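You operate a simulated robot arm through the tools that you are given. There is no shell and no other tool. Be economical: measure what you need, move in short steps, check, and stop when the job is done.

You are at the controls of a simulated robot arm. One attempt, no reset.

JOB
Wipe the oil smear off the upper gear board.
Fine: Shut the oil bottle's cap first and move the bottle to the middle gear board. Rub with the red rag till no oil shows, then lay the rag on the middle board too. Tip, spill, drop and pinch nothing.

The check looks at the end state, three seconds after you hand in, the way a careful person would. Anything else that was tipped, shoved, dropped, spilled or broken makes it a failure. A push-on lid holds only when it is set on centred and level and pressed home; a screw cap is set on level and turned clockwise until tight.

ROBOT AND FRAMES
A 7-joint arm with a two-finger parallel gripper, fixed in place. Base frame: the origin is at the foot of the arm, x ahead of it, y to its left, z up. Readings come in m, degrees, newtons and seconds.
It reaches about 0.82 m from its shoulder. Its first joint turns from -66.0 to 66.0 degrees. Payload 1.57 kg.
Tool frame: the origin (TCP) lies between the finger pads and is the grasp point; the fingertips stand 0.03 m ahead of it; z points along the fingers, y is the line along which they close. Largest opening 0.11 m; finger width 0.024, thickness 0.012; the body of the gripper, 0.048 by 0.112 m, starts 0.078 m behind the TCP.
Orientation is told as [roll, pitch, yaw] about the base's x, y, z axes, in that order, counted from this pose: with the fingers straight down and closing along the base's y, the tool's x points along the base's -x, its y along +y and its z along -z.

CONTROLS
- The arm moves only by the tool send_rows. Its argument "steps" is a list of rows, each an object of numbers (a shift or turn left out is 0, a gripper value left out holds the last): "tx", "ty", "tz": the shift along the tool's x, y, z in m; "ax", "ay", "az": the turn, a rotation vector about the tool's x, y, z in degrees; "hand": the gripper command, from -1 (shut) to 1 (fully open), values between in proportion. In form: [{"tx": .., "ty": .., "tz": .., "ax": .., "ay": .., "az": .., "hand": ..}, ...]. A call has 1 to 8 rows; each row shifts and turns the commanded pose from where the row before left it, along the tool's axes as they then stand. Each row takes 0.2 s and may step no farther than 0.05 m and 8.6 degrees from the row before; otherwise, or with a gripper value out of range, the whole call is refused. Where a pose cannot be reached the arm comes as near as it can. A force on the tool above 40 N (or 10 N above the force at the start of the call, whichever is more), or a blocked arm, ends the call early, and 0.2 s more pass. The fingers move at their own pace (about 0.108 m/s each) and stop on an object; they squeeze with about 28 N. The grip force told is the motor's: it shows also when the fingers shut on nothing. Time passes only in rows, and 0.2 s behind the last, so rows that do not move let the fingers close. It gives the time, the measured TCP pose, the force on the tool (base axes), the opening and the grip force at its end, in the units of the frame above (readings bear some noise), and new pictures: "pictures" is both (left out), scene, wrist or none.
- Cameras (640 x 400 px; columns grow to the right, rows downward): "scene" is fixed at [0.1444, -0.3731, 1.4375]; the picture's right is [0.92, -0.39, 0.00], its down [-0.16, -0.37, -0.91] and it looks along [0.35, 0.84, -0.40] (base axes); focal length 285 px, centre (320, 200). "wrist" rides on the gripper at [0.07, 0.016, -0.141] in the tool frame; the picture's right is [-0.23, 0.97, 0.00], its down [-0.86, -0.20, -0.48] and it looks along [-0.47, -0.11, 0.88] (tool axes); focal length 222 px, centre (320, 200). There is no depth. A picture from a camera that has moved, and an enlarged one, comes with that camera's place and axes in the base frame and with its lens. The place of the scene camera against the robot may be out by one fixed shift of up to 0.018 m in any direction.
- inspect(camera, box): a new picture of the part [left, top, right, bottom] of that camera's present view, enlarged. The clock stands still meanwhile.
- hand_in(): hands the job in; it is judged then, once.

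Go step by step. Nothing tells you positions but the pictures and the camera data: compare them with the known pose of the tool, close in by small moves and look again before you grip or let go. The budget is 120 turns and 170 pictures, counting those below and the enlarged ones. Unless the task says otherwise, let go and move clear before handing in, and close with one line.

The tools are called after "Call:" by a JSON object that holds its "fn" and its "kwargs". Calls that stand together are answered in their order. send_rows: Moves the arm, as the interface text tells. Its arguments: {"type":"object","properties":{"steps":{"type":"array","items":{"type":"object","properties":{"tx":{"type":"number"},"ty":{"type":"number"},"tz":{"type":"number"},"ax":{"type":"number"},"ay":{"type":"number"},"az":{"type":"number"},"hand":{"type":"number"}}}},"pictures":{"type":"string","enum":["both","scene","wrist","none"]}},"required":["steps"]} The other tools are called the same way: inspect (camera, box) takes an enlarged picture of a part of a camera's view; hand_in () hands the job in.

At the start:

```text
t: 0.0
eef_pos: [0.2149, 0.2019, 1.3199]
orientation: [0.0, 0.1, 0.0]
force: [0.0, 0.1, -0.6]
grip_width: 0.1101
grip_force: 0.0
```

scene: 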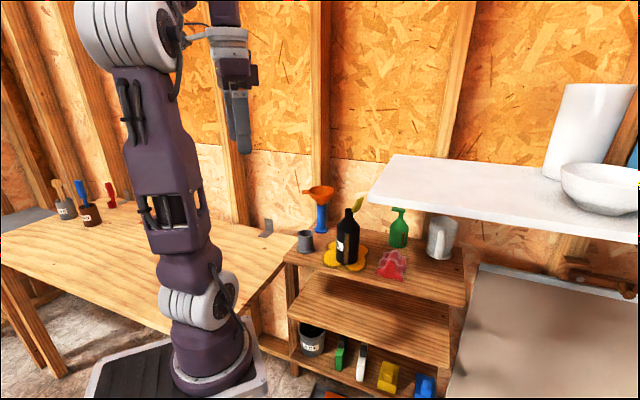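
wrist: 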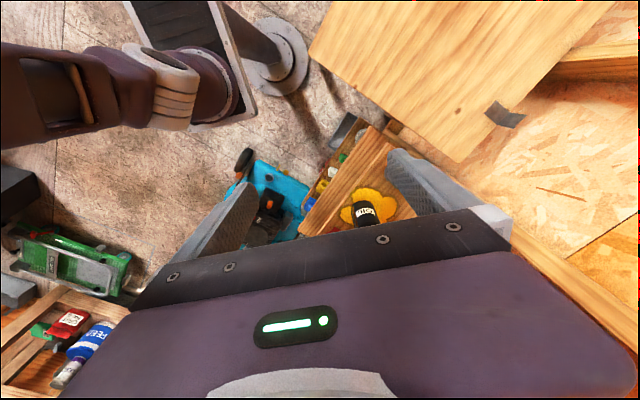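

I see a shelf rack with an upper board carrying an oil bottle standing in a yellow smear, a red rag, a mug, a funnel and a spray bottle. I'll enlarge the view first.

Call:
{"fn": "inspect", "kwargs": {"camera": "scene", "box": [270, 170, 480, 300]}}

Call:
{"fn": "inspect", "kwargs": {"camera": "scene", "box": [270, 270, 480, 400]}}

Call:
{"fn": "inspect", "kwargs": {"camera": "wrist", "box": [280, 100, 440, 240]}}

```text
3.05 times, centred on (375, 235) of scene
camera zoom: at [0.1444, -0.3731, 1.4375], right [0.92, -0.39, 0.0], down [-0.16, -0.37, -0.91], along [0.35, 0.84, -0.4], focal length 868 px, centre (152, 93)
```

zoom: 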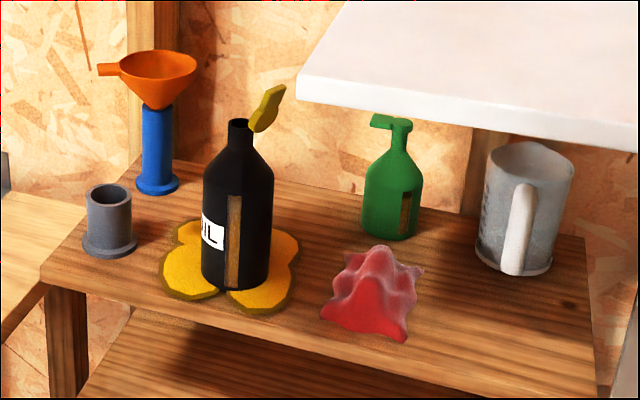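

```text
3.05 times, centred on (375, 335) of scene
camera zoom: at [0.1444, -0.3731, 1.4375], right [0.92, -0.39, 0.0], down [-0.16, -0.37, -0.91], along [0.35, 0.84, -0.4], focal length 868 px, centre (152, -211)
```

zoom: 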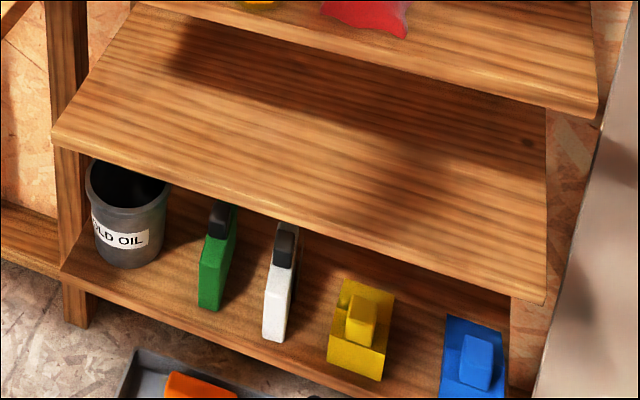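

```text
2.86 times, centred on (360, 170) of wrist
camera zoom: at [0.1457, 0.2182, 1.4607], right [0.23, 0.97, 0.0], down [0.86, -0.2, 0.48], along [0.47, -0.11, -0.88], focal length 635 px, centre (206, 286)
```

zoom: 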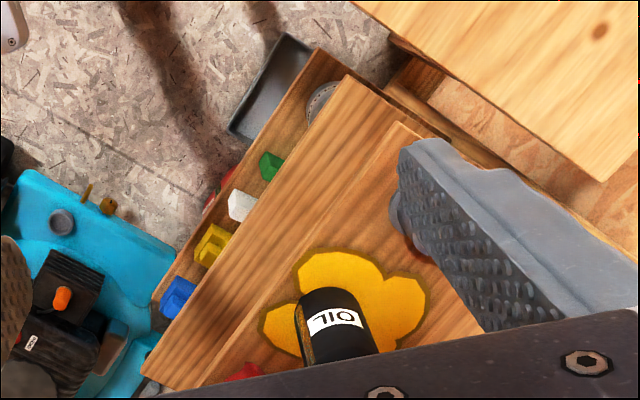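

The boards appear stacked with the rack facing the robot. I'll yaw the gripper to face the rack and look with the wrist camera.

Call:
{"fn": "send_rows", "kwargs": {"steps": [{"az": -8}, {"az": -8}, {"az": -8}, {"az": -8}, {"az": -8}, {"az": -6, "tx": 0.03}, {"ay": -8}, {"ay": -8}]}}

```text
t: 1.8
eef_pos: [0.1939, 0.1821, 1.3185]
orientation: [0.0, -16.2, 46.1]
force: [0.0, 0.4, 1.1]
grip_width: 0.1097
grip_force: 0.0
camera wrist: at [0.1074, 0.1173, 1.4358], right [-0.55, 0.83, 0.06], down [0.62, 0.36, 0.7], along [0.56, 0.42, -0.71], focal length 222 px, centre (320, 200)
```

scene: 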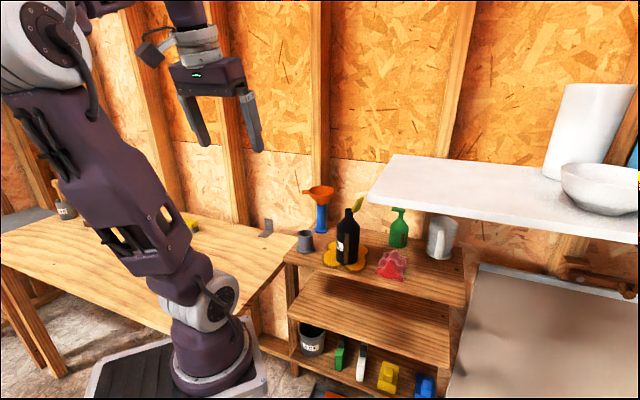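
wrist: 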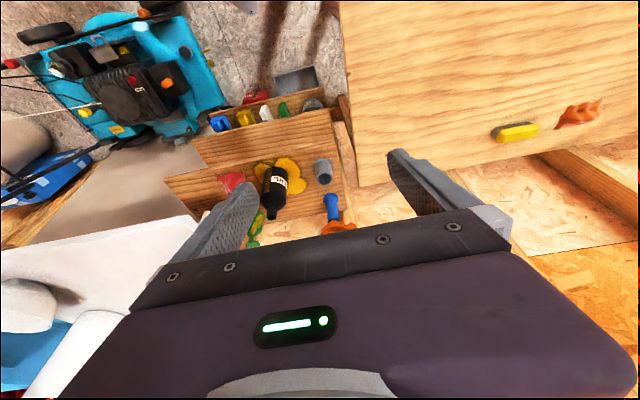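

The rack now shows between the fingers, with the white shelf to its right. I'll enlarge it to locate things.

Call:
{"fn": "inspect", "kwargs": {"camera": "wrist", "box": [150, 80, 370, 250]}}

```text
2.35 times, centred on (260, 165) of wrist
camera zoom: at [0.1074, 0.1173, 1.4358], right [-0.55, 0.83, 0.06], down [0.62, 0.36, 0.7], along [0.56, 0.42, -0.71], focal length 523 px, centre (461, 282)
```

zoom: 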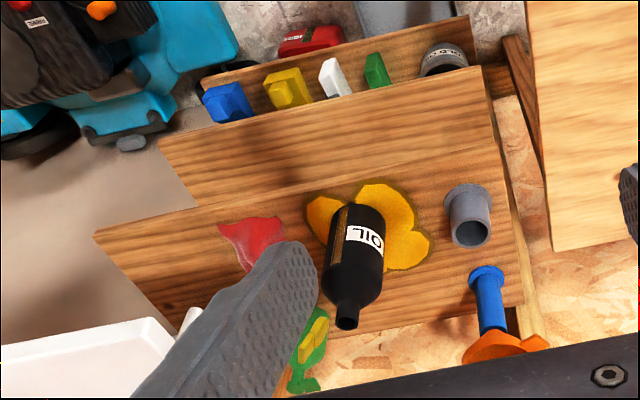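

The shelves are flush, about 0.9 m and 0.68 m high. The bottle stands at about (0.508, 0.267), with its flip cap hanging open on the -y side. I'll turn back to yaw 0 to get a side view of the cap.

Call:
{"fn": "send_rows", "kwargs": {"steps": [{"ax": 2.14, "az": 7.36}, {"ax": 2.14, "az": 7.36}, {"ax": 2.14, "az": 7.36}, {"ax": 2.14, "az": 7.36}, {"ax": 2.14, "az": 7.36}, {"ax": 2.14, "az": 7.36}], "pictures": "none"}}

Call:
{"fn": "send_rows", "kwargs": {"steps": [{"tx": -0.032, "ty": 0.0136, "tz": 0.03, "hand": -1}, {"tx": -0.032, "ty": 0.0136, "tz": 0.03}, {"tx": -0.032, "ty": 0.0136, "tz": 0.03}, {"tx": -0.032, "ty": 0.0136, "tz": 0.03}, {"tx": -0.032, "ty": 0.0136, "tz": 0.03}, {}]}}

Call:
{"fn": "inspect", "kwargs": {"camera": "wrist", "box": [240, 120, 440, 245]}}

```text
t: 3.2
eef_pos: [0.1932, 0.1829, 1.3204]
orientation: [0.0, -16.1, 0.0]
force: [0.7, -0.1, 0.1]
grip_width: 0.11
grip_force: 0.1
```

```text
t: 4.6
eef_pos: [0.3891, 0.2517, 1.2161]
orientation: [-0.3, -16.1, 0.1]
force: [0.0, -0.8, 0.4]
grip_width: 0.0
grip_force: 21.0
camera wrist: at [0.2823, 0.2684, 1.3324], right [0.22, 0.97, 0.06], down [0.69, -0.2, 0.7], along [0.69, -0.11, -0.71], focal length 222 px, centre (320, 200)
```

scene: 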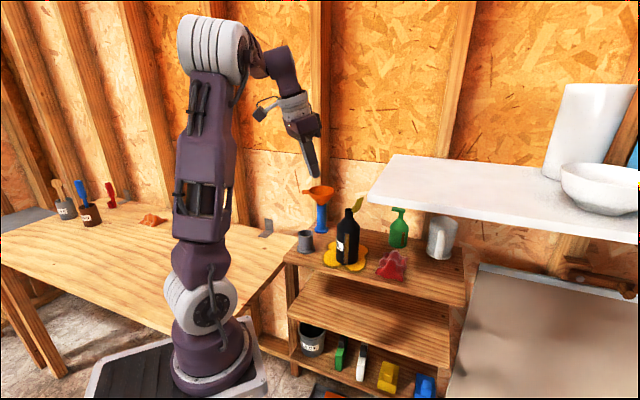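
wrist: 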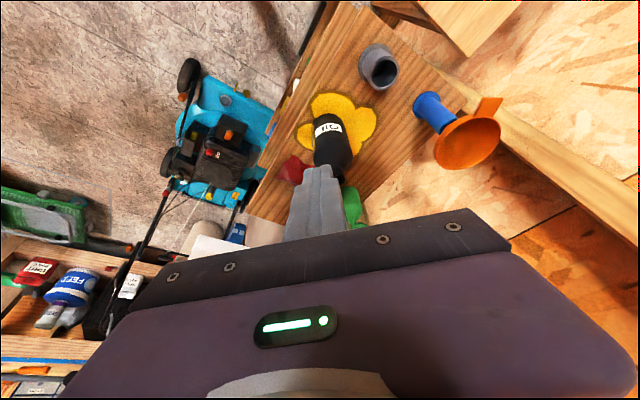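

```text
3.20 times, centred on (340, 182) of wrist
camera zoom: at [0.2823, 0.2684, 1.3324], right [0.22, 0.97, 0.06], down [0.69, -0.2, 0.7], along [0.69, -0.11, -0.71], focal length 711 px, centre (256, 256)
```

zoom: 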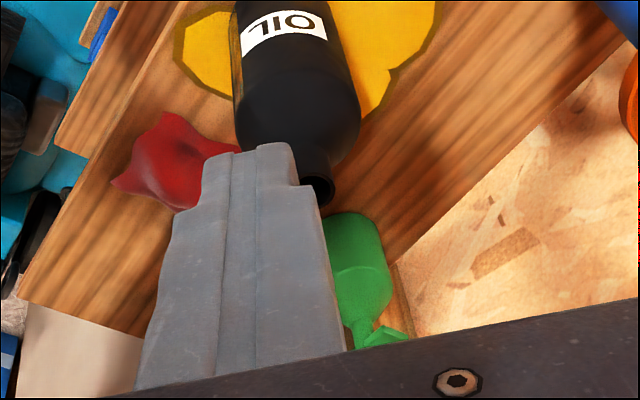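

The fingers hide the cap, so I'll shift sideways to see past them.

Call:
{"fn": "send_rows", "kwargs": {"steps": [{"ty": -0.03}, {"ty": -0.03}, {}], "pictures": "none"}}

Call:
{"fn": "inspect", "kwargs": {"camera": "wrist", "box": [300, 130, 460, 230]}}

Call:
{"fn": "inspect", "kwargs": {"camera": "scene", "box": [320, 180, 400, 280]}}

```text
t: 5.4
eef_pos: [0.3888, 0.1902, 1.2187]
orientation: [-0.1, -16.1, 0.1]
force: [0.3, -0.1, 0.8]
grip_width: 0.0
grip_force: 20.9
```

```text
4.00 times, centred on (380, 180) of wrist
camera zoom: at [0.2813, 0.2077, 1.3355], right [0.22, 0.97, 0.06], down [0.69, -0.2, 0.7], along [0.69, -0.11, -0.71], focal length 888 px, centre (80, 280)
```

zoom: 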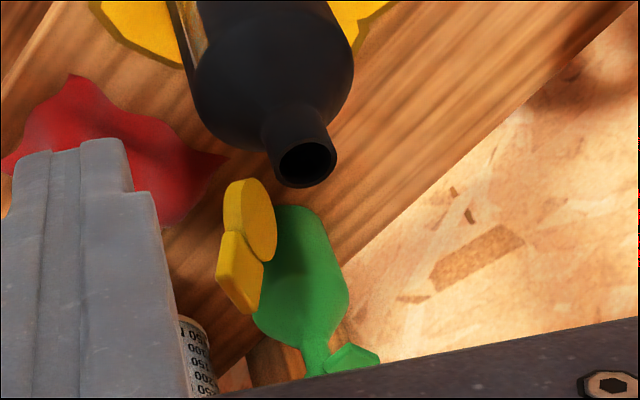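

```text
4.00 times, centred on (360, 230) of scene
camera zoom: at [0.1444, -0.3732, 1.4375], right [0.92, -0.39, 0.0], down [-0.16, -0.37, -0.91], along [0.35, 0.84, -0.4], focal length 1139 px, centre (160, 80)
```

zoom: 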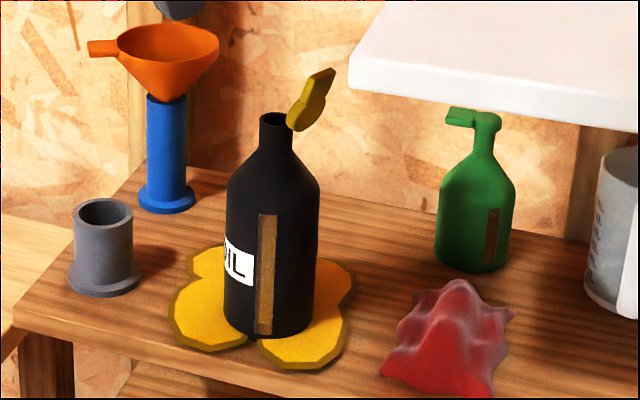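

The cap is a disc with a tab, leaning out along the rack's right-hand direction. I'll face the gripper that way with a lean, so it can hook the cap from outside while staying clear of the white shelf.

Call:
{"fn": "send_rows", "kwargs": {"steps": [{"ax": 2.02, "az": 6.94, "tz": -0.01}, {"ax": 2.02, "az": 6.94}, {"ax": 2.02, "az": 6.94}, {"ax": 2.02, "az": 6.94}, {"ax": 2.02, "az": 6.94}, {"ax": 2.02, "az": 6.94}, {"ay": -7}, {"ay": -7}]}}

```text
t: 7.2
eef_pos: [0.3855, 0.1904, 1.229]
orientation: [-0.2, -30.3, -43.3]
force: [-1.0, -0.2, 0.0]
grip_width: 0.0
grip_force: 21.1
camera wrist: at [0.3008, 0.2934, 1.3154], right [0.81, 0.57, 0.11], down [0.23, -0.48, 0.84], along [0.54, -0.66, -0.52], focal length 222 px, centre (320, 200)
```

scene: 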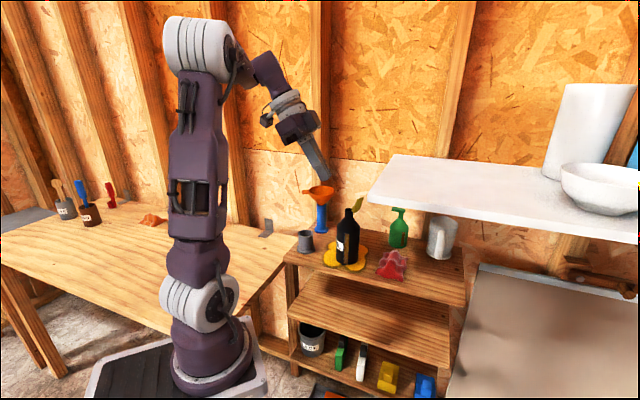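
wrist: 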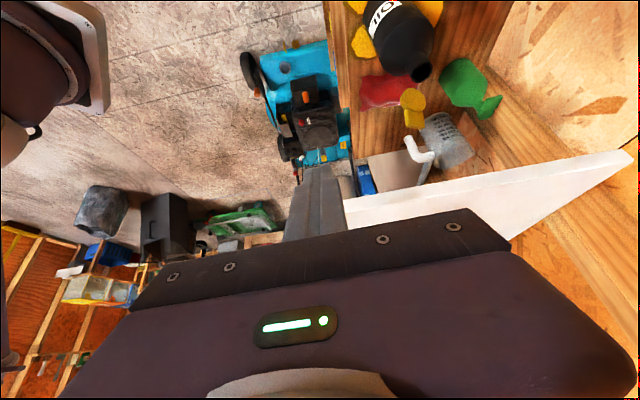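

The view is good: the shelf edge, bottle mouth and cap all show. I'll enlarge to measure them.

Call:
{"fn": "inspect", "kwargs": {"camera": "wrist", "box": [340, 30, 500, 130]}}

```text
4.00 times, centred on (420, 80) of wrist
camera zoom: at [0.3008, 0.2934, 1.3154], right [0.81, 0.57, 0.11], down [0.23, -0.48, 0.84], along [0.54, -0.66, -0.52], focal length 888 px, centre (-80, 680)
```

zoom: 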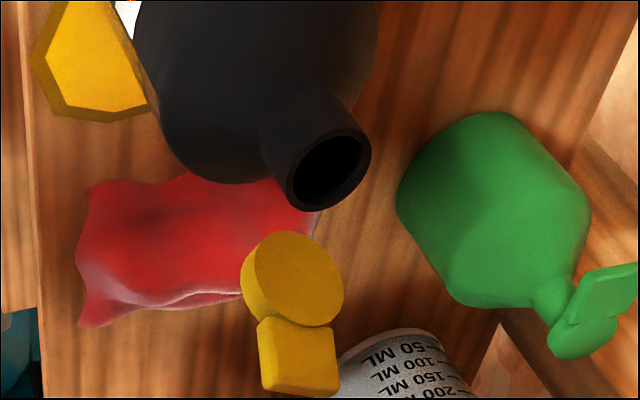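

The mouth is at about (0.499, 0.262, 1.075) and the cap stands steeply outside it. I'll bring the fingertips in front, outside the cap, below the shelf.

Call:
{"fn": "send_rows", "kwargs": {"steps": [{"tx": -0.0065, "ty": 0.009, "tz": 0.0365}, {"tx": -0.0065, "ty": 0.009, "tz": 0.0365}, {"tx": -0.0065, "ty": 0.009, "tz": 0.0365}, {"tx": -0.0065, "ty": 0.009, "tz": 0.0365}, {}]}}

```text
t: 8.4
eef_pos: [0.4791, 0.1502, 1.1158]
orientation: [-0.3, -30.2, -43.3]
force: [0.1, -0.4, -0.4]
grip_width: 0.0
grip_force: 21.7
camera wrist: at [0.3954, 0.253, 1.2014], right [0.81, 0.57, 0.11], down [0.23, -0.48, 0.84], along [0.54, -0.66, -0.52], focal length 222 px, centre (320, 200)
```

scene: 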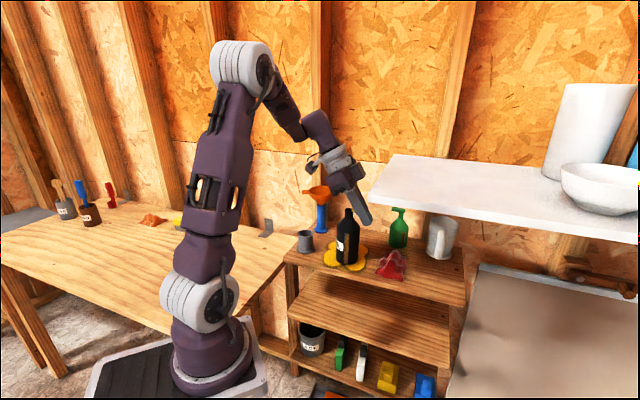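
wrist: 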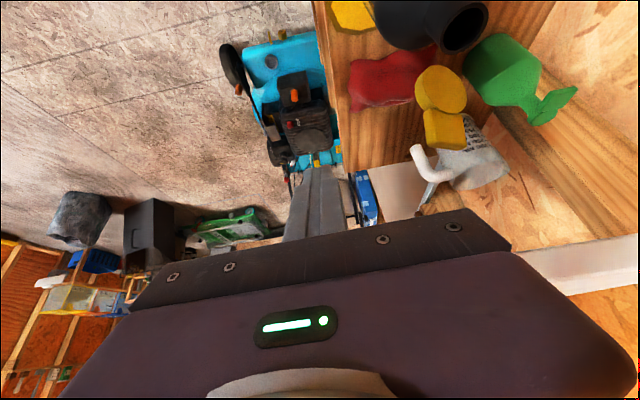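

The cap is to the right of the fingers in the wrist view, as wanted. I'll move in along the rack depth to slide outside of it.

Call:
{"fn": "send_rows", "kwargs": {"steps": [{"ty": 0.02}, {"ty": 0.02}, {"ty": 0.015}, {}]}}

Call:
{"fn": "inspect", "kwargs": {"camera": "scene", "box": [320, 160, 400, 240]}}

```text
t: 9.4
eef_pos: [0.5187, 0.1908, 1.1157]
orientation: [-0.3, -30.2, -43.2]
force: [-0.9, 0.4, 0.2]
grip_width: 0.0
grip_force: 21.2
camera wrist: at [0.4345, 0.2939, 1.2025], right [0.81, 0.57, 0.11], down [0.23, -0.48, 0.84], along [0.54, -0.66, -0.52], focal length 222 px, centre (320, 200)
```

scene: 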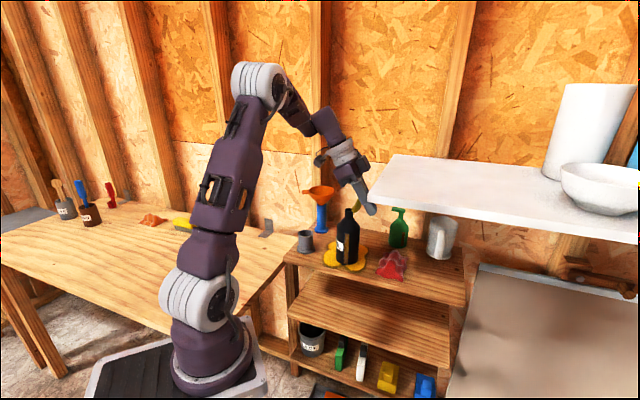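
wrist: 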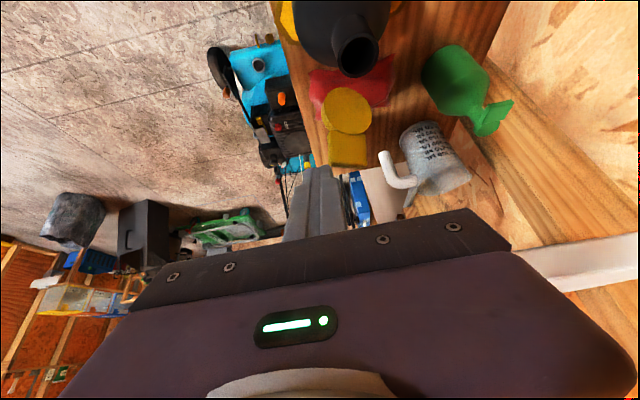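

```text
5.00 times, centred on (360, 200) of scene
camera zoom: at [0.1444, -0.3731, 1.4375], right [0.92, -0.39, 0.0], down [-0.16, -0.37, -0.91], along [0.35, 0.84, -0.4], focal length 1424 px, centre (120, 200)
```

zoom: 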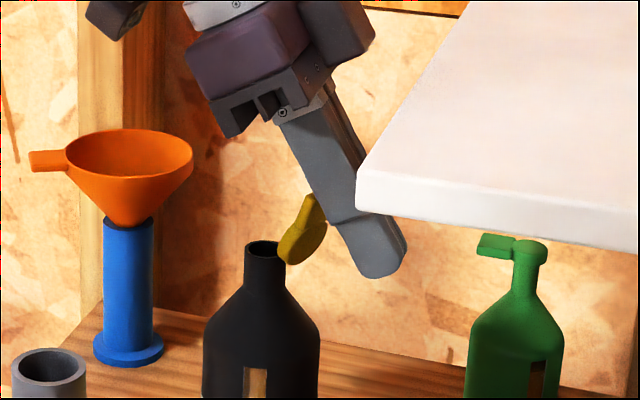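

The fingertips are just outside the cap. I'll back off 8 mm outward for safety, then line up in depth.

Call:
{"fn": "send_rows", "kwargs": {"steps": [{"tx": -0.007, "tz": 0.004}, {"ty": 0.014}, {"ty": 0.014}, {}]}}

Call:
{"fn": "inspect", "kwargs": {"camera": "scene", "box": [320, 160, 400, 240]}}

```text
t: 10.4
eef_pos: [0.5422, 0.2047, 1.1154]
orientation: [-0.3, -30.1, -43.2]
force: [-1.0, 0.5, 0.2]
grip_width: 0.0
grip_force: 21.5
camera wrist: at [0.4582, 0.3074, 1.2027], right [0.81, 0.57, 0.11], down [0.23, -0.48, 0.84], along [0.54, -0.66, -0.52], focal length 222 px, centre (320, 200)
```

scene: 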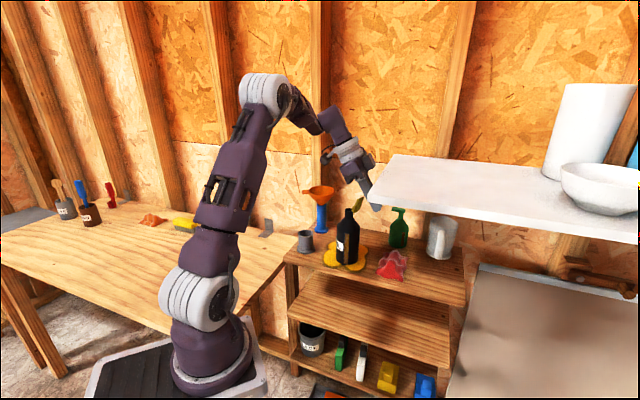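
wrist: 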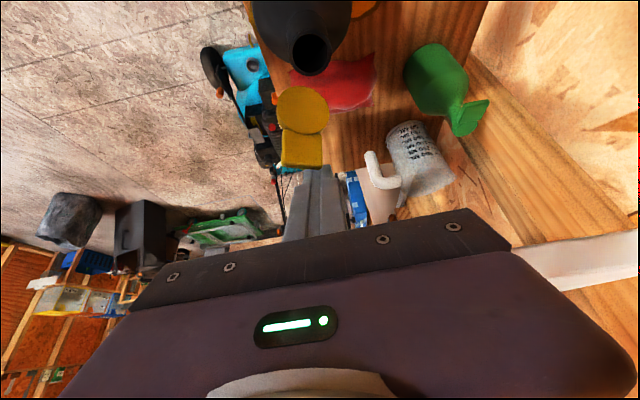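

```text
5.00 times, centred on (360, 200) of scene
camera zoom: at [0.1444, -0.3731, 1.4375], right [0.92, -0.39, 0.0], down [-0.16, -0.37, -0.91], along [0.35, 0.84, -0.4], focal length 1424 px, centre (120, 200)
```

zoom: 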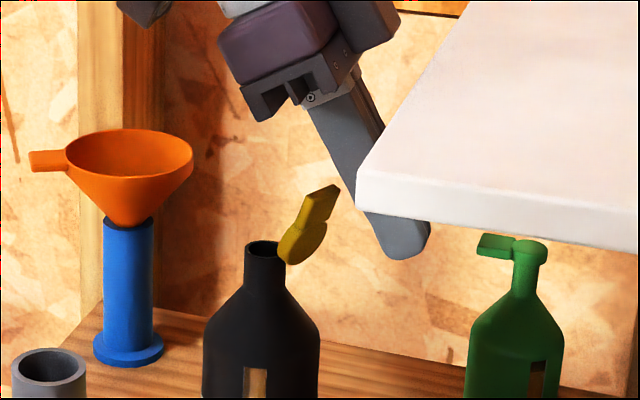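

I'm slightly too deep, so I'll shift back 8 mm. Then I'll push the cap gently over toward the mouth.

Call:
{"fn": "send_rows", "kwargs": {"steps": [{"ty": -0.008}, {"tx": 0.0104, "tz": -0.006}, {"tx": 0.0104, "tz": -0.006}, {"tx": 0.0087, "tz": -0.005}, {}]}}

Call:
{"fn": "inspect", "kwargs": {"camera": "scene", "box": [320, 160, 400, 240]}}

```text
t: 11.6
eef_pos: [0.5118, 0.2227, 1.1147]
orientation: [-0.3, -30.2, -43.2]
force: [0.2, -0.3, 0.5]
grip_width: 0.0
grip_force: 21.0
camera wrist: at [0.4273, 0.3254, 1.2024], right [0.81, 0.57, 0.11], down [0.23, -0.48, 0.84], along [0.54, -0.66, -0.52], focal length 222 px, centre (320, 200)
```

scene: 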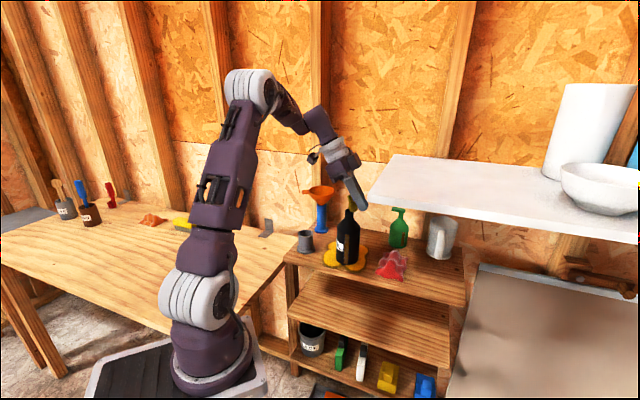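
wrist: 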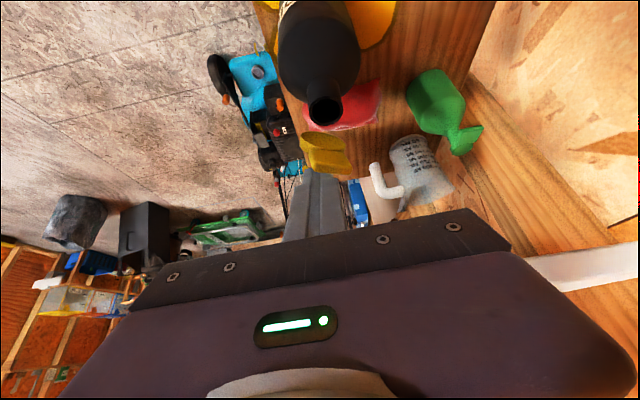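

```text
5.00 times, centred on (360, 200) of scene
camera zoom: at [0.1444, -0.3731, 1.4375], right [0.92, -0.39, 0.0], down [-0.16, -0.37, -0.91], along [0.35, 0.84, -0.4], focal length 1424 px, centre (120, 200)
```

zoom: 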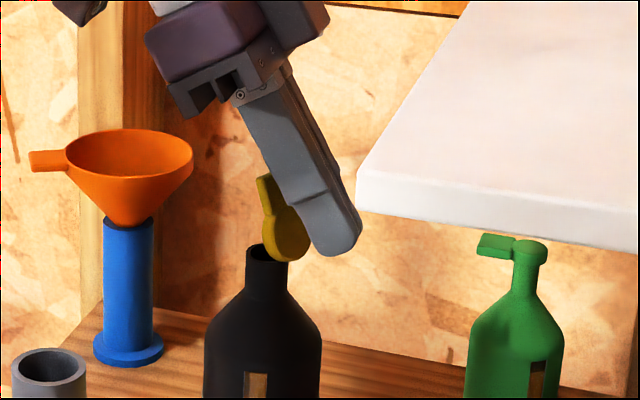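

The cap is swinging over with almost no force. I'll check it closely before going on.

Call:
{"fn": "inspect", "kwargs": {"camera": "wrist", "box": [260, 60, 420, 200]}}

```text
2.86 times, centred on (340, 130) of wrist
camera zoom: at [0.4273, 0.3254, 1.2024], right [0.81, 0.57, 0.11], down [0.23, -0.48, 0.84], along [0.54, -0.66, -0.52], focal length 635 px, centre (263, 400)
```

zoom: 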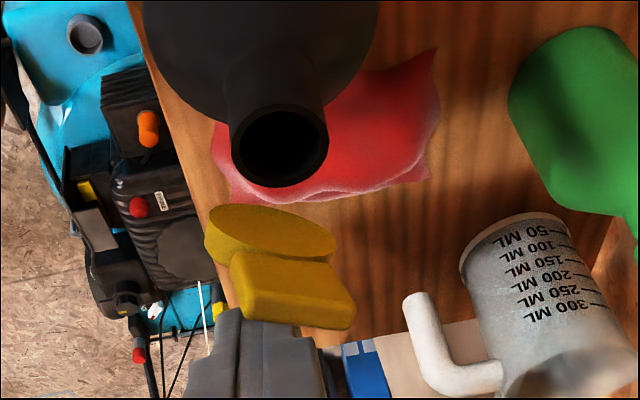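

The cap is near vertical and its tab is leaning toward the mouth. I'll keep pushing in the same direction with a slight inward drift.

Call:
{"fn": "send_rows", "kwargs": {"steps": [{"tx": 0.0104, "tz": -0.006, "ty": 0.003}, {"tx": 0.0104, "tz": -0.006, "ty": 0.003}, {}]}}

Call:
{"fn": "inspect", "kwargs": {"camera": "scene", "box": [320, 160, 400, 240]}}

Call:
{"fn": "inspect", "kwargs": {"camera": "wrist", "box": [260, 60, 420, 200]}}

```text
t: 12.4
eef_pos: [0.4984, 0.2438, 1.1154]
orientation: [-0.3, -30.2, -43.2]
force: [0.8, 0.2, -0.2]
grip_width: 0.0
grip_force: 21.4
camera wrist: at [0.4143, 0.346, 1.2025], right [0.81, 0.57, 0.11], down [0.23, -0.48, 0.84], along [0.54, -0.66, -0.52], focal length 222 px, centre (320, 200)
```

scene: 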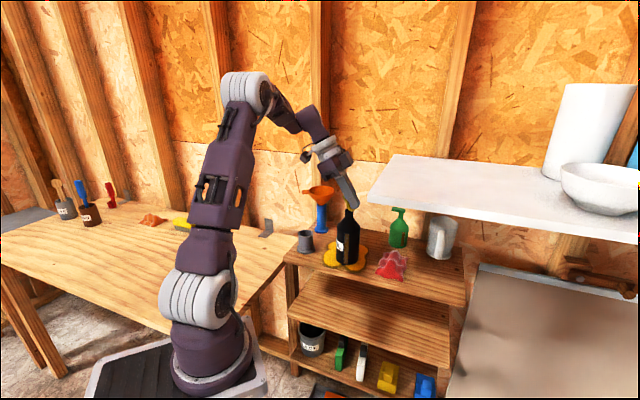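
wrist: 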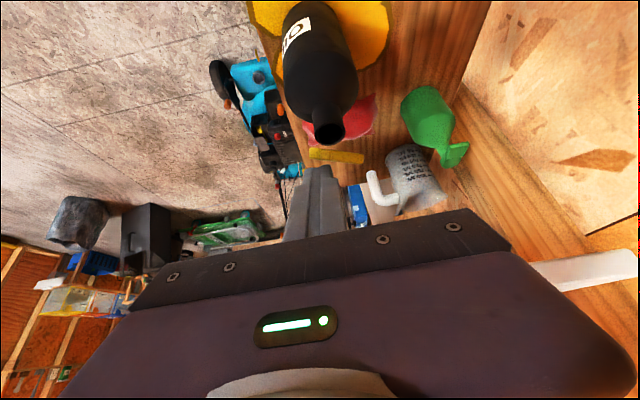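

```text
5.00 times, centred on (360, 200) of scene
camera zoom: at [0.1444, -0.3731, 1.4375], right [0.92, -0.39, 0.0], down [-0.16, -0.37, -0.91], along [0.35, 0.84, -0.4], focal length 1424 px, centre (120, 200)
```

zoom: 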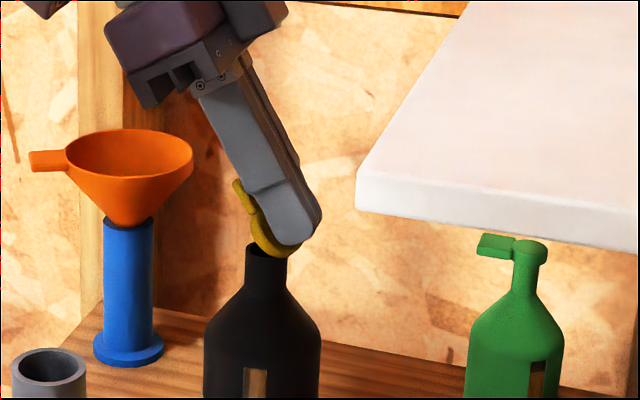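

```text
2.86 times, centred on (340, 130) of wrist
camera zoom: at [0.4143, 0.346, 1.2025], right [0.81, 0.57, 0.11], down [0.23, -0.48, 0.84], along [0.54, -0.66, -0.52], focal length 635 px, centre (263, 400)
```

zoom: 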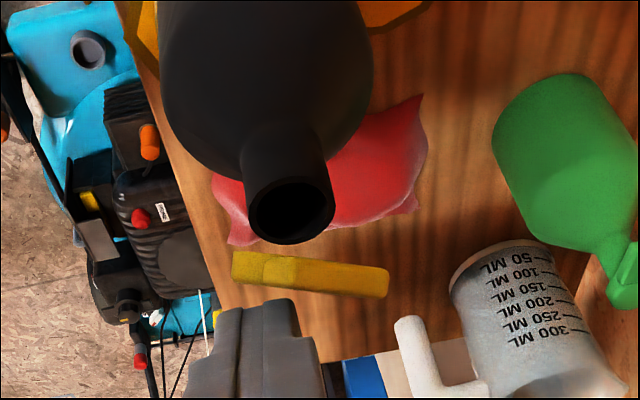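

The cap is now about halfway over, and it swings more toward +y. I'll follow that arc.

Call:
{"fn": "send_rows", "kwargs": {"steps": [{"tx": 0.0087, "tz": -0.005, "ty": 0.01}, {"tx": 0.0087, "tz": -0.005, "ty": 0.01}, {}], "pictures": "none"}}

Call:
{"fn": "inspect", "kwargs": {"camera": "scene", "box": [320, 160, 400, 240]}}

Call:
{"fn": "inspect", "kwargs": {"camera": "wrist", "box": [260, 60, 420, 200]}}

```text
t: 13.2
eef_pos: [0.4979, 0.271, 1.116]
orientation: [-0.3, -30.2, -43.2]
force: [-0.3, -0.5, -0.1]
grip_width: 0.0
grip_force: 21.5
```

```text
5.00 times, centred on (360, 200) of scene
camera zoom: at [0.1444, -0.3731, 1.4375], right [0.92, -0.39, 0.0], down [-0.16, -0.37, -0.91], along [0.35, 0.84, -0.4], focal length 1424 px, centre (120, 200)
```

zoom: 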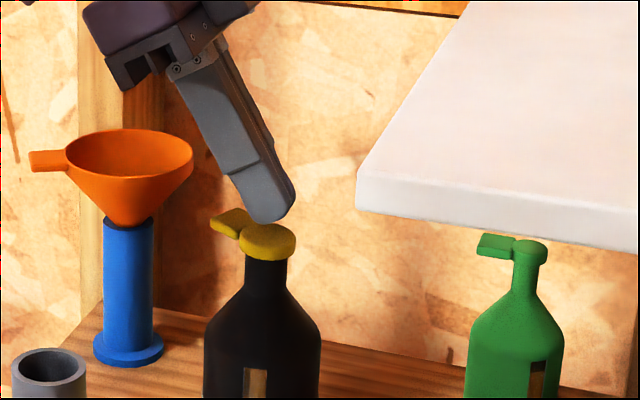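

```text
2.86 times, centred on (340, 130) of wrist
camera zoom: at [0.4136, 0.374, 1.2031], right [0.81, 0.57, 0.11], down [0.23, -0.48, 0.84], along [0.54, -0.66, -0.52], focal length 635 px, centre (263, 400)
```

zoom: 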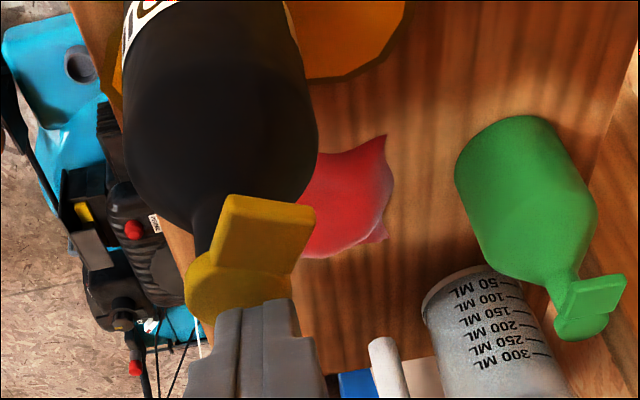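

The cap has flipped onto the mouth. Next I'll raise, straighten the gripper to vertical, and centre above the cap to press it home.

Call:
{"fn": "send_rows", "kwargs": {"steps": [{"tx": -0.02, "tz": -0.0346}, {"ay": 7.55}, {"ay": 7.55}, {"ay": 7.55}, {"ay": 7.55}, {"tx": -0.007, "ty": -0.006}, {}]}}

Call:
{"fn": "inspect", "kwargs": {"camera": "scene", "box": [320, 160, 400, 240]}}

Call:
{"fn": "inspect", "kwargs": {"camera": "wrist", "box": [240, 60, 400, 200]}}

```text
t: 14.8
eef_pos: [0.4989, 0.2617, 1.1561]
orientation: [-0.2, 0.0, -43.3]
force: [-0.5, -0.2, 0.0]
grip_width: 0.0
grip_force: 20.7
camera wrist: at [0.4589, 0.3228, 1.2964], right [0.83, 0.55, 0.0], down [0.49, -0.73, 0.48], along [0.26, -0.4, -0.88], focal length 222 px, centre (320, 200)
```

scene: 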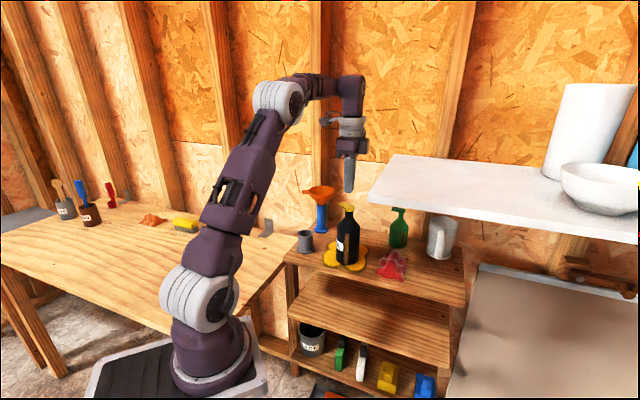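
wrist: 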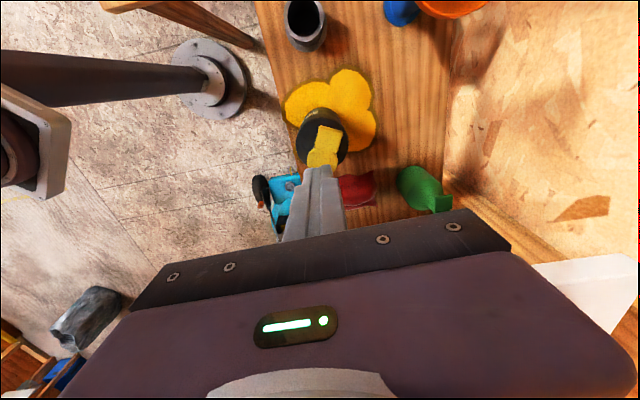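

```text
5.00 times, centred on (360, 200) of scene
camera zoom: at [0.1444, -0.3732, 1.4375], right [0.92, -0.39, 0.0], down [-0.16, -0.37, -0.91], along [0.35, 0.84, -0.4], focal length 1424 px, centre (120, 200)
```

zoom: 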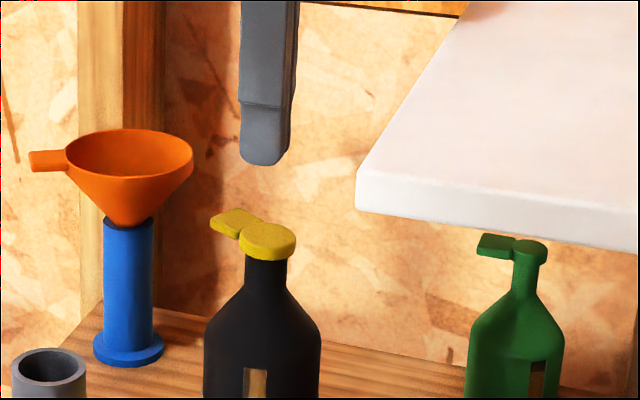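

```text
2.86 times, centred on (320, 130) of wrist
camera zoom: at [0.4589, 0.3228, 1.2964], right [0.83, 0.55, 0.0], down [0.49, -0.73, 0.48], along [0.26, -0.4, -0.88], focal length 635 px, centre (320, 400)
```

zoom: 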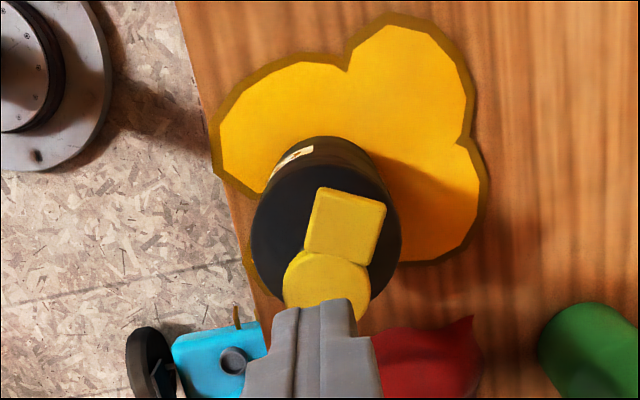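

The fingertips sit over the cap disc. I'll lower gently and press.

Call:
{"fn": "send_rows", "kwargs": {"steps": [{"tx": 0.003, "ty": 0.002, "tz": 0.015}, {"tz": 0.012}, {"tz": 0.005}, {"tz": 0.004}, {"tz": 0.004}, {"tz": 0.003}], "pictures": "none"}}

Call:
{"fn": "inspect", "kwargs": {"camera": "scene", "box": [320, 160, 400, 240]}}

```text
t: 16.2
eef_pos: [0.4982, 0.2653, 1.1122]
orientation: [-0.2, 0.0, -43.3]
force: [0.6, -0.5, -0.2]
grip_width: 0.0003
grip_force: 21.6
```

```text
5.00 times, centred on (360, 200) of scene
camera zoom: at [0.1444, -0.3731, 1.4375], right [0.92, -0.39, 0.0], down [-0.16, -0.37, -0.91], along [0.35, 0.84, -0.4], focal length 1424 px, centre (120, 200)
```

zoom: 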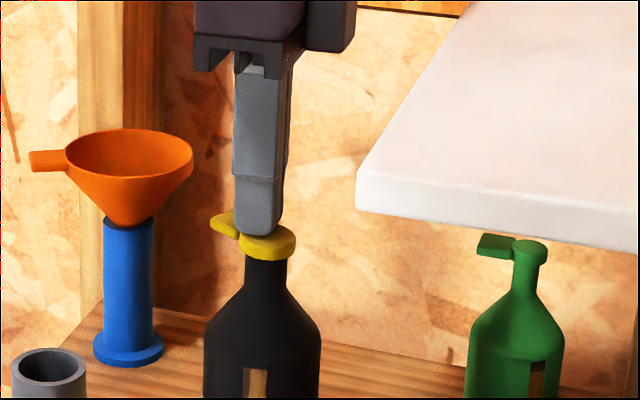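

I'm at the cap with no force reading yet, so I'll continue in fine steps until the force rises.

Call:
{"fn": "send_rows", "kwargs": {"steps": [{"tz": 0.003}, {"tz": 0.003}, {"tz": 0.003}], "pictures": "none"}}

```text
t: 17.0
eef_pos: [0.4992, 0.2676, 1.1097]
orientation: [0.2, -0.2, -43.2]
force: [-2.2, -1.0, 11.7]
grip_width: 0.0001
grip_force: 21.8
stopped in row 3: the force on the tool passed its limit (the readings are from after the stop); the commanded pose is now the measured one
```

It pressed with up to 40 N at tip z of about 1.080. I'll lift off and look at the cap.

Call:
{"fn": "send_rows", "kwargs": {"steps": [{"tz": -0.02}, {"tz": -0.04}, {"tz": -0.03, "tx": 0.04}, {}]}}

Call:
{"fn": "inspect", "kwargs": {"camera": "scene", "box": [320, 180, 400, 280]}}

Call:
{"fn": "inspect", "kwargs": {"camera": "wrist", "box": [240, 60, 400, 200]}}

```text
t: 18.0
eef_pos: [0.4727, 0.2942, 1.1979]
orientation: [0.2, -0.2, -43.2]
force: [-0.2, -0.1, 0.2]
grip_width: 0.0
grip_force: 21.5
camera wrist: at [0.4315, 0.3547, 1.339], right [0.83, 0.55, 0.0], down [0.48, -0.73, 0.48], along [0.27, -0.4, -0.88], focal length 222 px, centre (320, 200)
```

scene: 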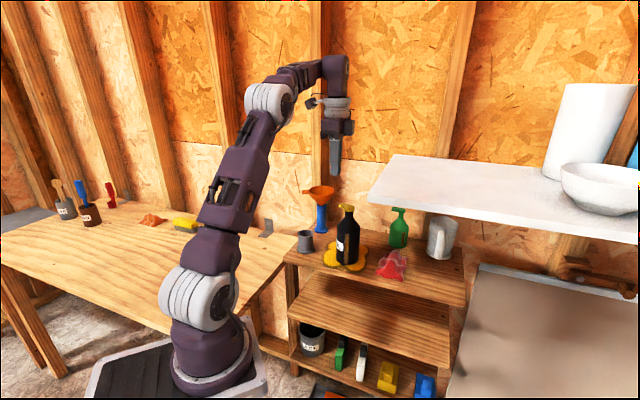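
wrist: 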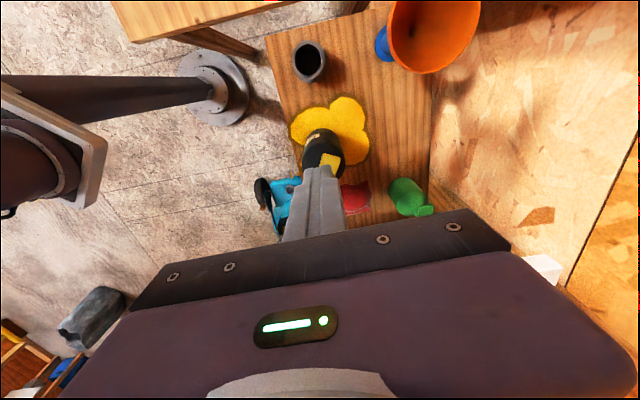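

```text
4.00 times, centred on (360, 230) of scene
camera zoom: at [0.1444, -0.3731, 1.4375], right [0.92, -0.39, 0.0], down [-0.16, -0.37, -0.91], along [0.35, 0.84, -0.4], focal length 1139 px, centre (160, 80)
```

zoom: 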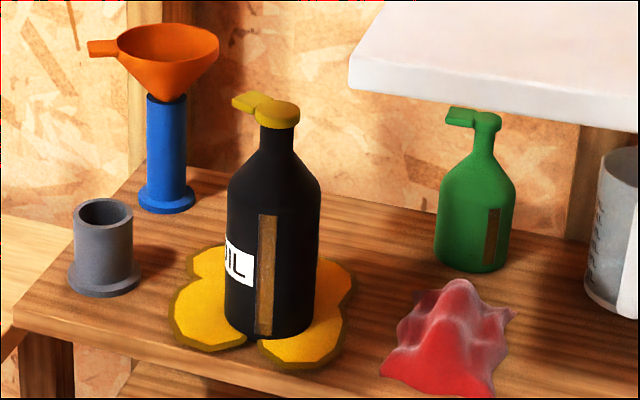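

```text
2.86 times, centred on (320, 130) of wrist
camera zoom: at [0.4315, 0.3547, 1.339], right [0.83, 0.55, 0.0], down [0.48, -0.73, 0.48], along [0.27, -0.4, -0.88], focal length 635 px, centre (320, 400)
```

zoom: 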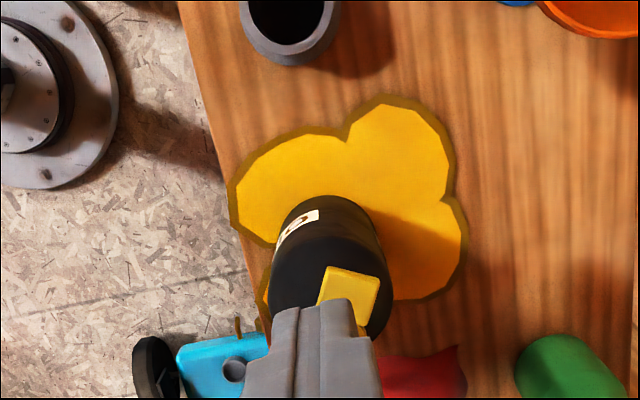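

The cap is seated flat on the mouth. Next I'll back off and reorient the gripper toward the rack, near horizontal with fingers open, to grasp the bottle body from the front.

Call:
{"fn": "send_rows", "kwargs": {"steps": [{"ty": -0.03, "hand": 0.64}, {"ty": -0.04}, {"ty": -0.03, "az": -8}, {"az": -8}, {"az": -8}, {"az": -8}, {"az": -8}, {"az": -8}], "pictures": "none"}}

Call:
{"fn": "send_rows", "kwargs": {"steps": [{"az": -8}, {"az": -8}, {"az": -8}, {"az": -8}, {"ay": -7.5}, {"ay": -7.5}, {"ay": -7.5}, {"ay": -7.5}]}}

```text
t: 19.8
eef_pos: [0.4025, 0.2218, 1.197]
orientation: [-0.1, -0.4, 4.8]
force: [0.0, 0.0, 0.2]
grip_width: 0.0902
grip_force: 0.2
```

```text
t: 21.6
eef_pos: [0.4021, 0.221, 1.198]
orientation: [-0.2, -30.3, 36.8]
force: [0.2, -0.4, -0.1]
grip_width: 0.0903
grip_force: 0.0
camera wrist: at [0.2852, 0.1566, 1.2849], right [-0.42, 0.9, 0.11], down [0.52, 0.14, 0.85], along [0.74, 0.42, -0.52], focal length 222 px, centre (320, 200)
```

scene: 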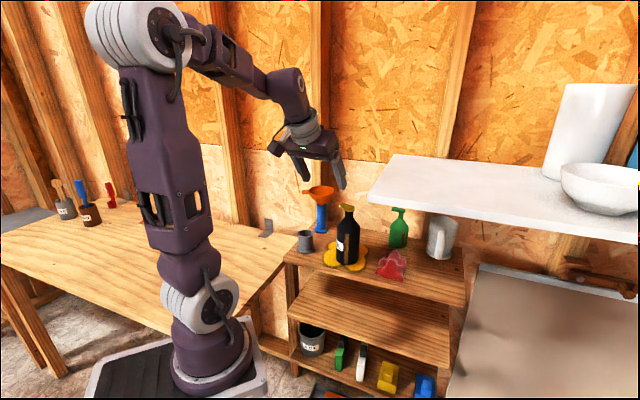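
wrist: 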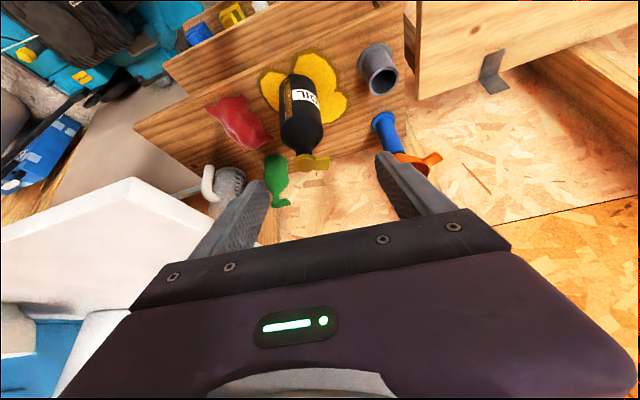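

I'll complete the tilt to about 60 degrees and lower in front of the bottle.

Call:
{"fn": "send_rows", "kwargs": {"steps": [{"ay": -7.5}, {"ay": -7.5}, {"ay": -7.5}, {"ay": -7.5}, {}], "pictures": "none"}}

Call:
{"fn": "send_rows", "kwargs": {"steps": [{"tx": 0.0322, "tz": 0.0136, "ty": -0.0038}, {"tx": 0.0322, "tz": 0.0136, "ty": -0.0038}, {"tx": 0.0322, "tz": 0.0136, "ty": -0.0038}, {"tx": 0.0322, "tz": 0.0136, "ty": -0.0038}, {"tx": 0.0322, "tz": 0.0136, "ty": -0.0038}, {"tx": 0.0322, "tz": 0.0136, "ty": -0.0038}, {}]}}

```text
t: 22.8
eef_pos: [0.4017, 0.2217, 1.1972]
orientation: [-0.3, -60.3, 37.0]
force: [0.6, -1.1, -1.2]
grip_width: 0.0902
grip_force: 0.0
```

```text
t: 24.4
eef_pos: [0.4027, 0.224, 1.1382]
orientation: [-2.8, -59.0, 40.0]
force: [1.3, -0.4, 0.1]
grip_width: 0.0906
grip_force: 0.0
out of reach, approached as far as the arm can: row 2, 3, 4, 5, 6
camera wrist: at [0.2677, 0.1421, 1.1504], right [-0.5, 0.85, 0.17], down [0.13, -0.12, 0.98], along [0.85, 0.52, -0.05], focal length 222 px, centre (320, 200)
```

scene: 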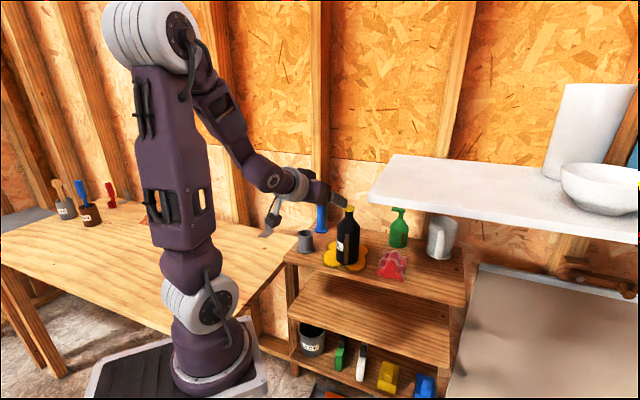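
wrist: 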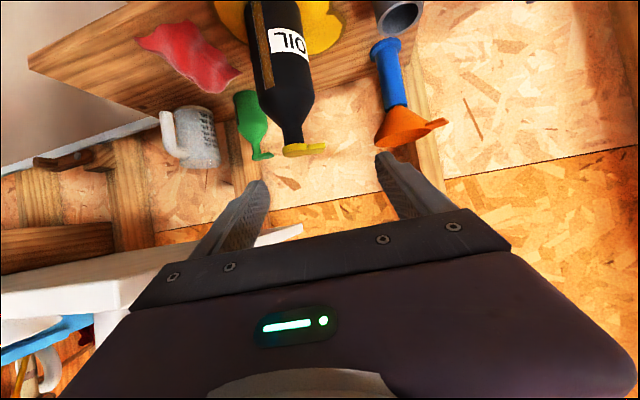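

Pitched poses this close to the robot are out of reach. I'll back out upward and instead lower straight over the bottle with the fingers straddling it.

Call:
{"fn": "send_rows", "kwargs": {"steps": [{"tx": -0.0322, "tz": -0.0136}, {"tx": -0.0322, "tz": -0.0136}, {}], "pictures": "none"}}

```text
t: 25.2
eef_pos: [0.4121, 0.2277, 1.2085]
orientation: [-0.2, -60.2, 37.1]
force: [0.2, -0.7, -0.2]
grip_width: 0.0904
grip_force: 0.1
```

Call:
{"fn": "send_rows", "kwargs": {"steps": [{"tx": -0.0154, "tz": 0.0263, "ty": -0.0079, "hand": 0.6}, {"tx": -0.0154, "tz": 0.0263, "ty": -0.0079}, {"tx": -0.0108, "tz": 0.021, "ty": -0.0079}, {"tx": 0.026, "tz": 0.015}, {}]}}

Call:
{"fn": "inspect", "kwargs": {"camera": "scene", "box": [310, 160, 410, 240]}}

```text
t: 26.4
eef_pos: [0.4872, 0.2576, 1.1786]
orientation: [-0.1, -60.3, 36.8]
force: [0.0, -0.4, -0.5]
grip_width: 0.0881
grip_force: 0.0
out of reach, approached as far as the arm can: row 2, 3
camera wrist: at [0.3515, 0.1772, 1.1881], right [-0.49, 0.85, 0.2], down [0.12, -0.15, 0.98], along [0.86, 0.51, -0.03], focal length 222 px, centre (320, 200)
```

scene: 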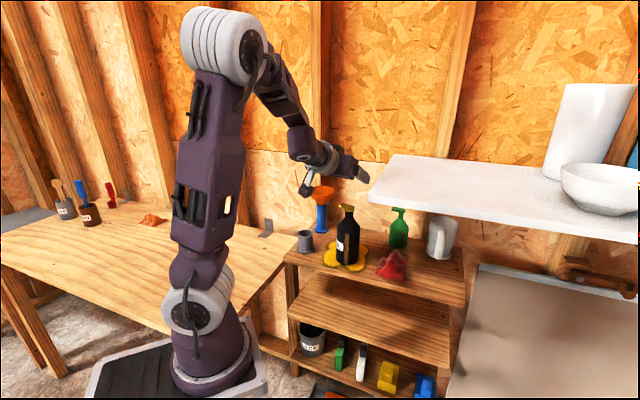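
wrist: 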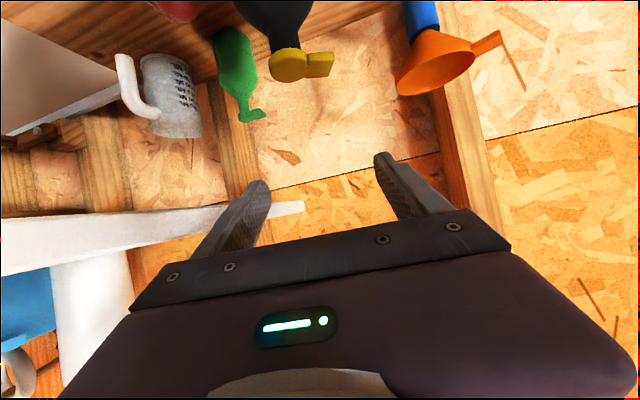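

```text
5.00 times, centred on (360, 200) of scene
camera zoom: at [0.1444, -0.3731, 1.4375], right [0.92, -0.39, 0.0], down [-0.16, -0.37, -0.91], along [0.35, 0.84, -0.4], focal length 1424 px, centre (120, 200)
```

zoom: 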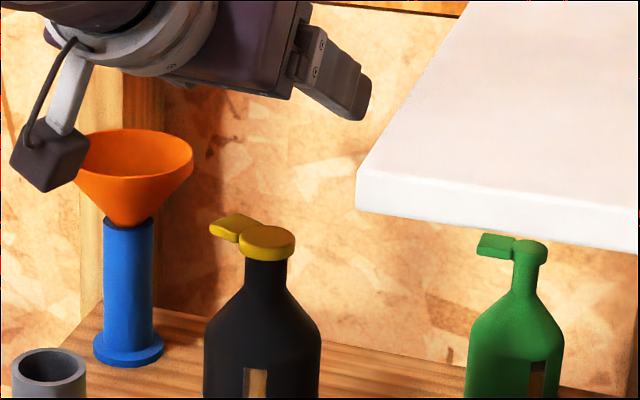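

The fingers are roughly centred above the bottle. I'll lower in small steps, checking that it stays reachable.

Call:
{"fn": "send_rows", "kwargs": {"steps": [{"tx": 0.012, "tz": 0.017, "ty": -0.001}, {"tx": 0.0173, "tz": 0.01, "ty": -0.001}, {}]}}

Call:
{"fn": "inspect", "kwargs": {"camera": "scene", "box": [310, 160, 410, 240]}}

```text
t: 27.2
eef_pos: [0.4953, 0.2611, 1.1387]
orientation: [-0.3, -60.3, 37.1]
force: [0.8, 0.1, -0.3]
grip_width: 0.0878
grip_force: 0.1
camera wrist: at [0.3586, 0.1815, 1.1481], right [-0.49, 0.85, 0.19], down [0.12, -0.15, 0.98], along [0.86, 0.51, -0.03], focal length 222 px, centre (320, 200)
```

scene: 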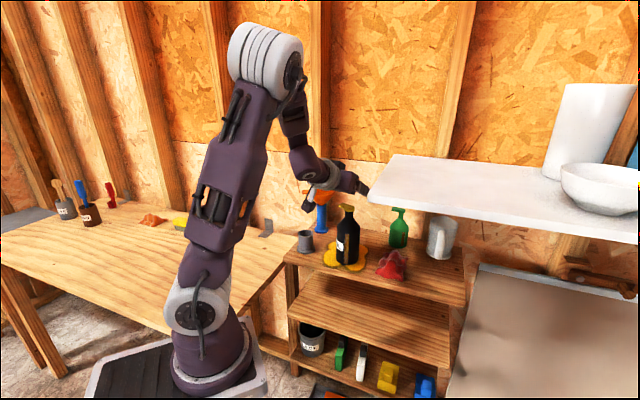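
wrist: 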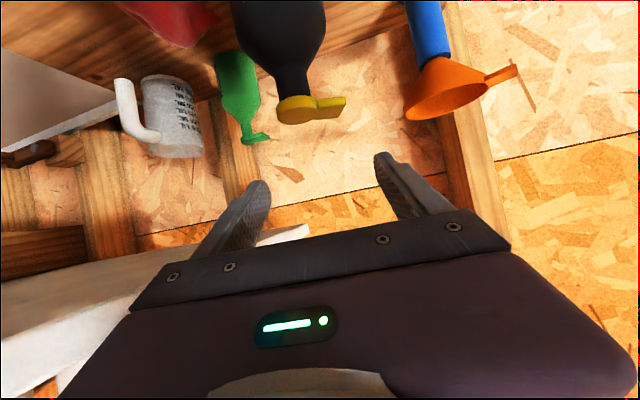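

```text
5.00 times, centred on (360, 200) of scene
camera zoom: at [0.1444, -0.3731, 1.4375], right [0.92, -0.39, 0.0], down [-0.16, -0.37, -0.91], along [0.35, 0.84, -0.4], focal length 1424 px, centre (120, 200)
```

zoom: 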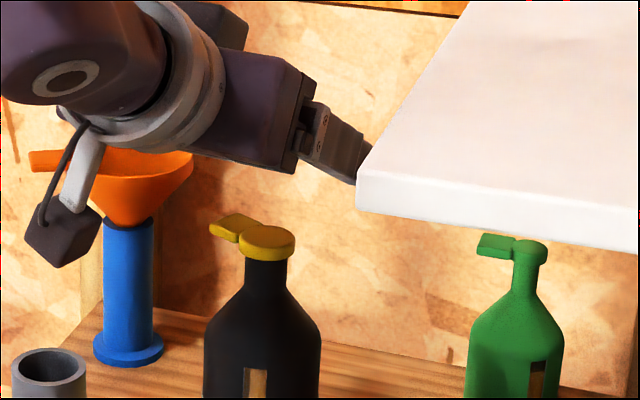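

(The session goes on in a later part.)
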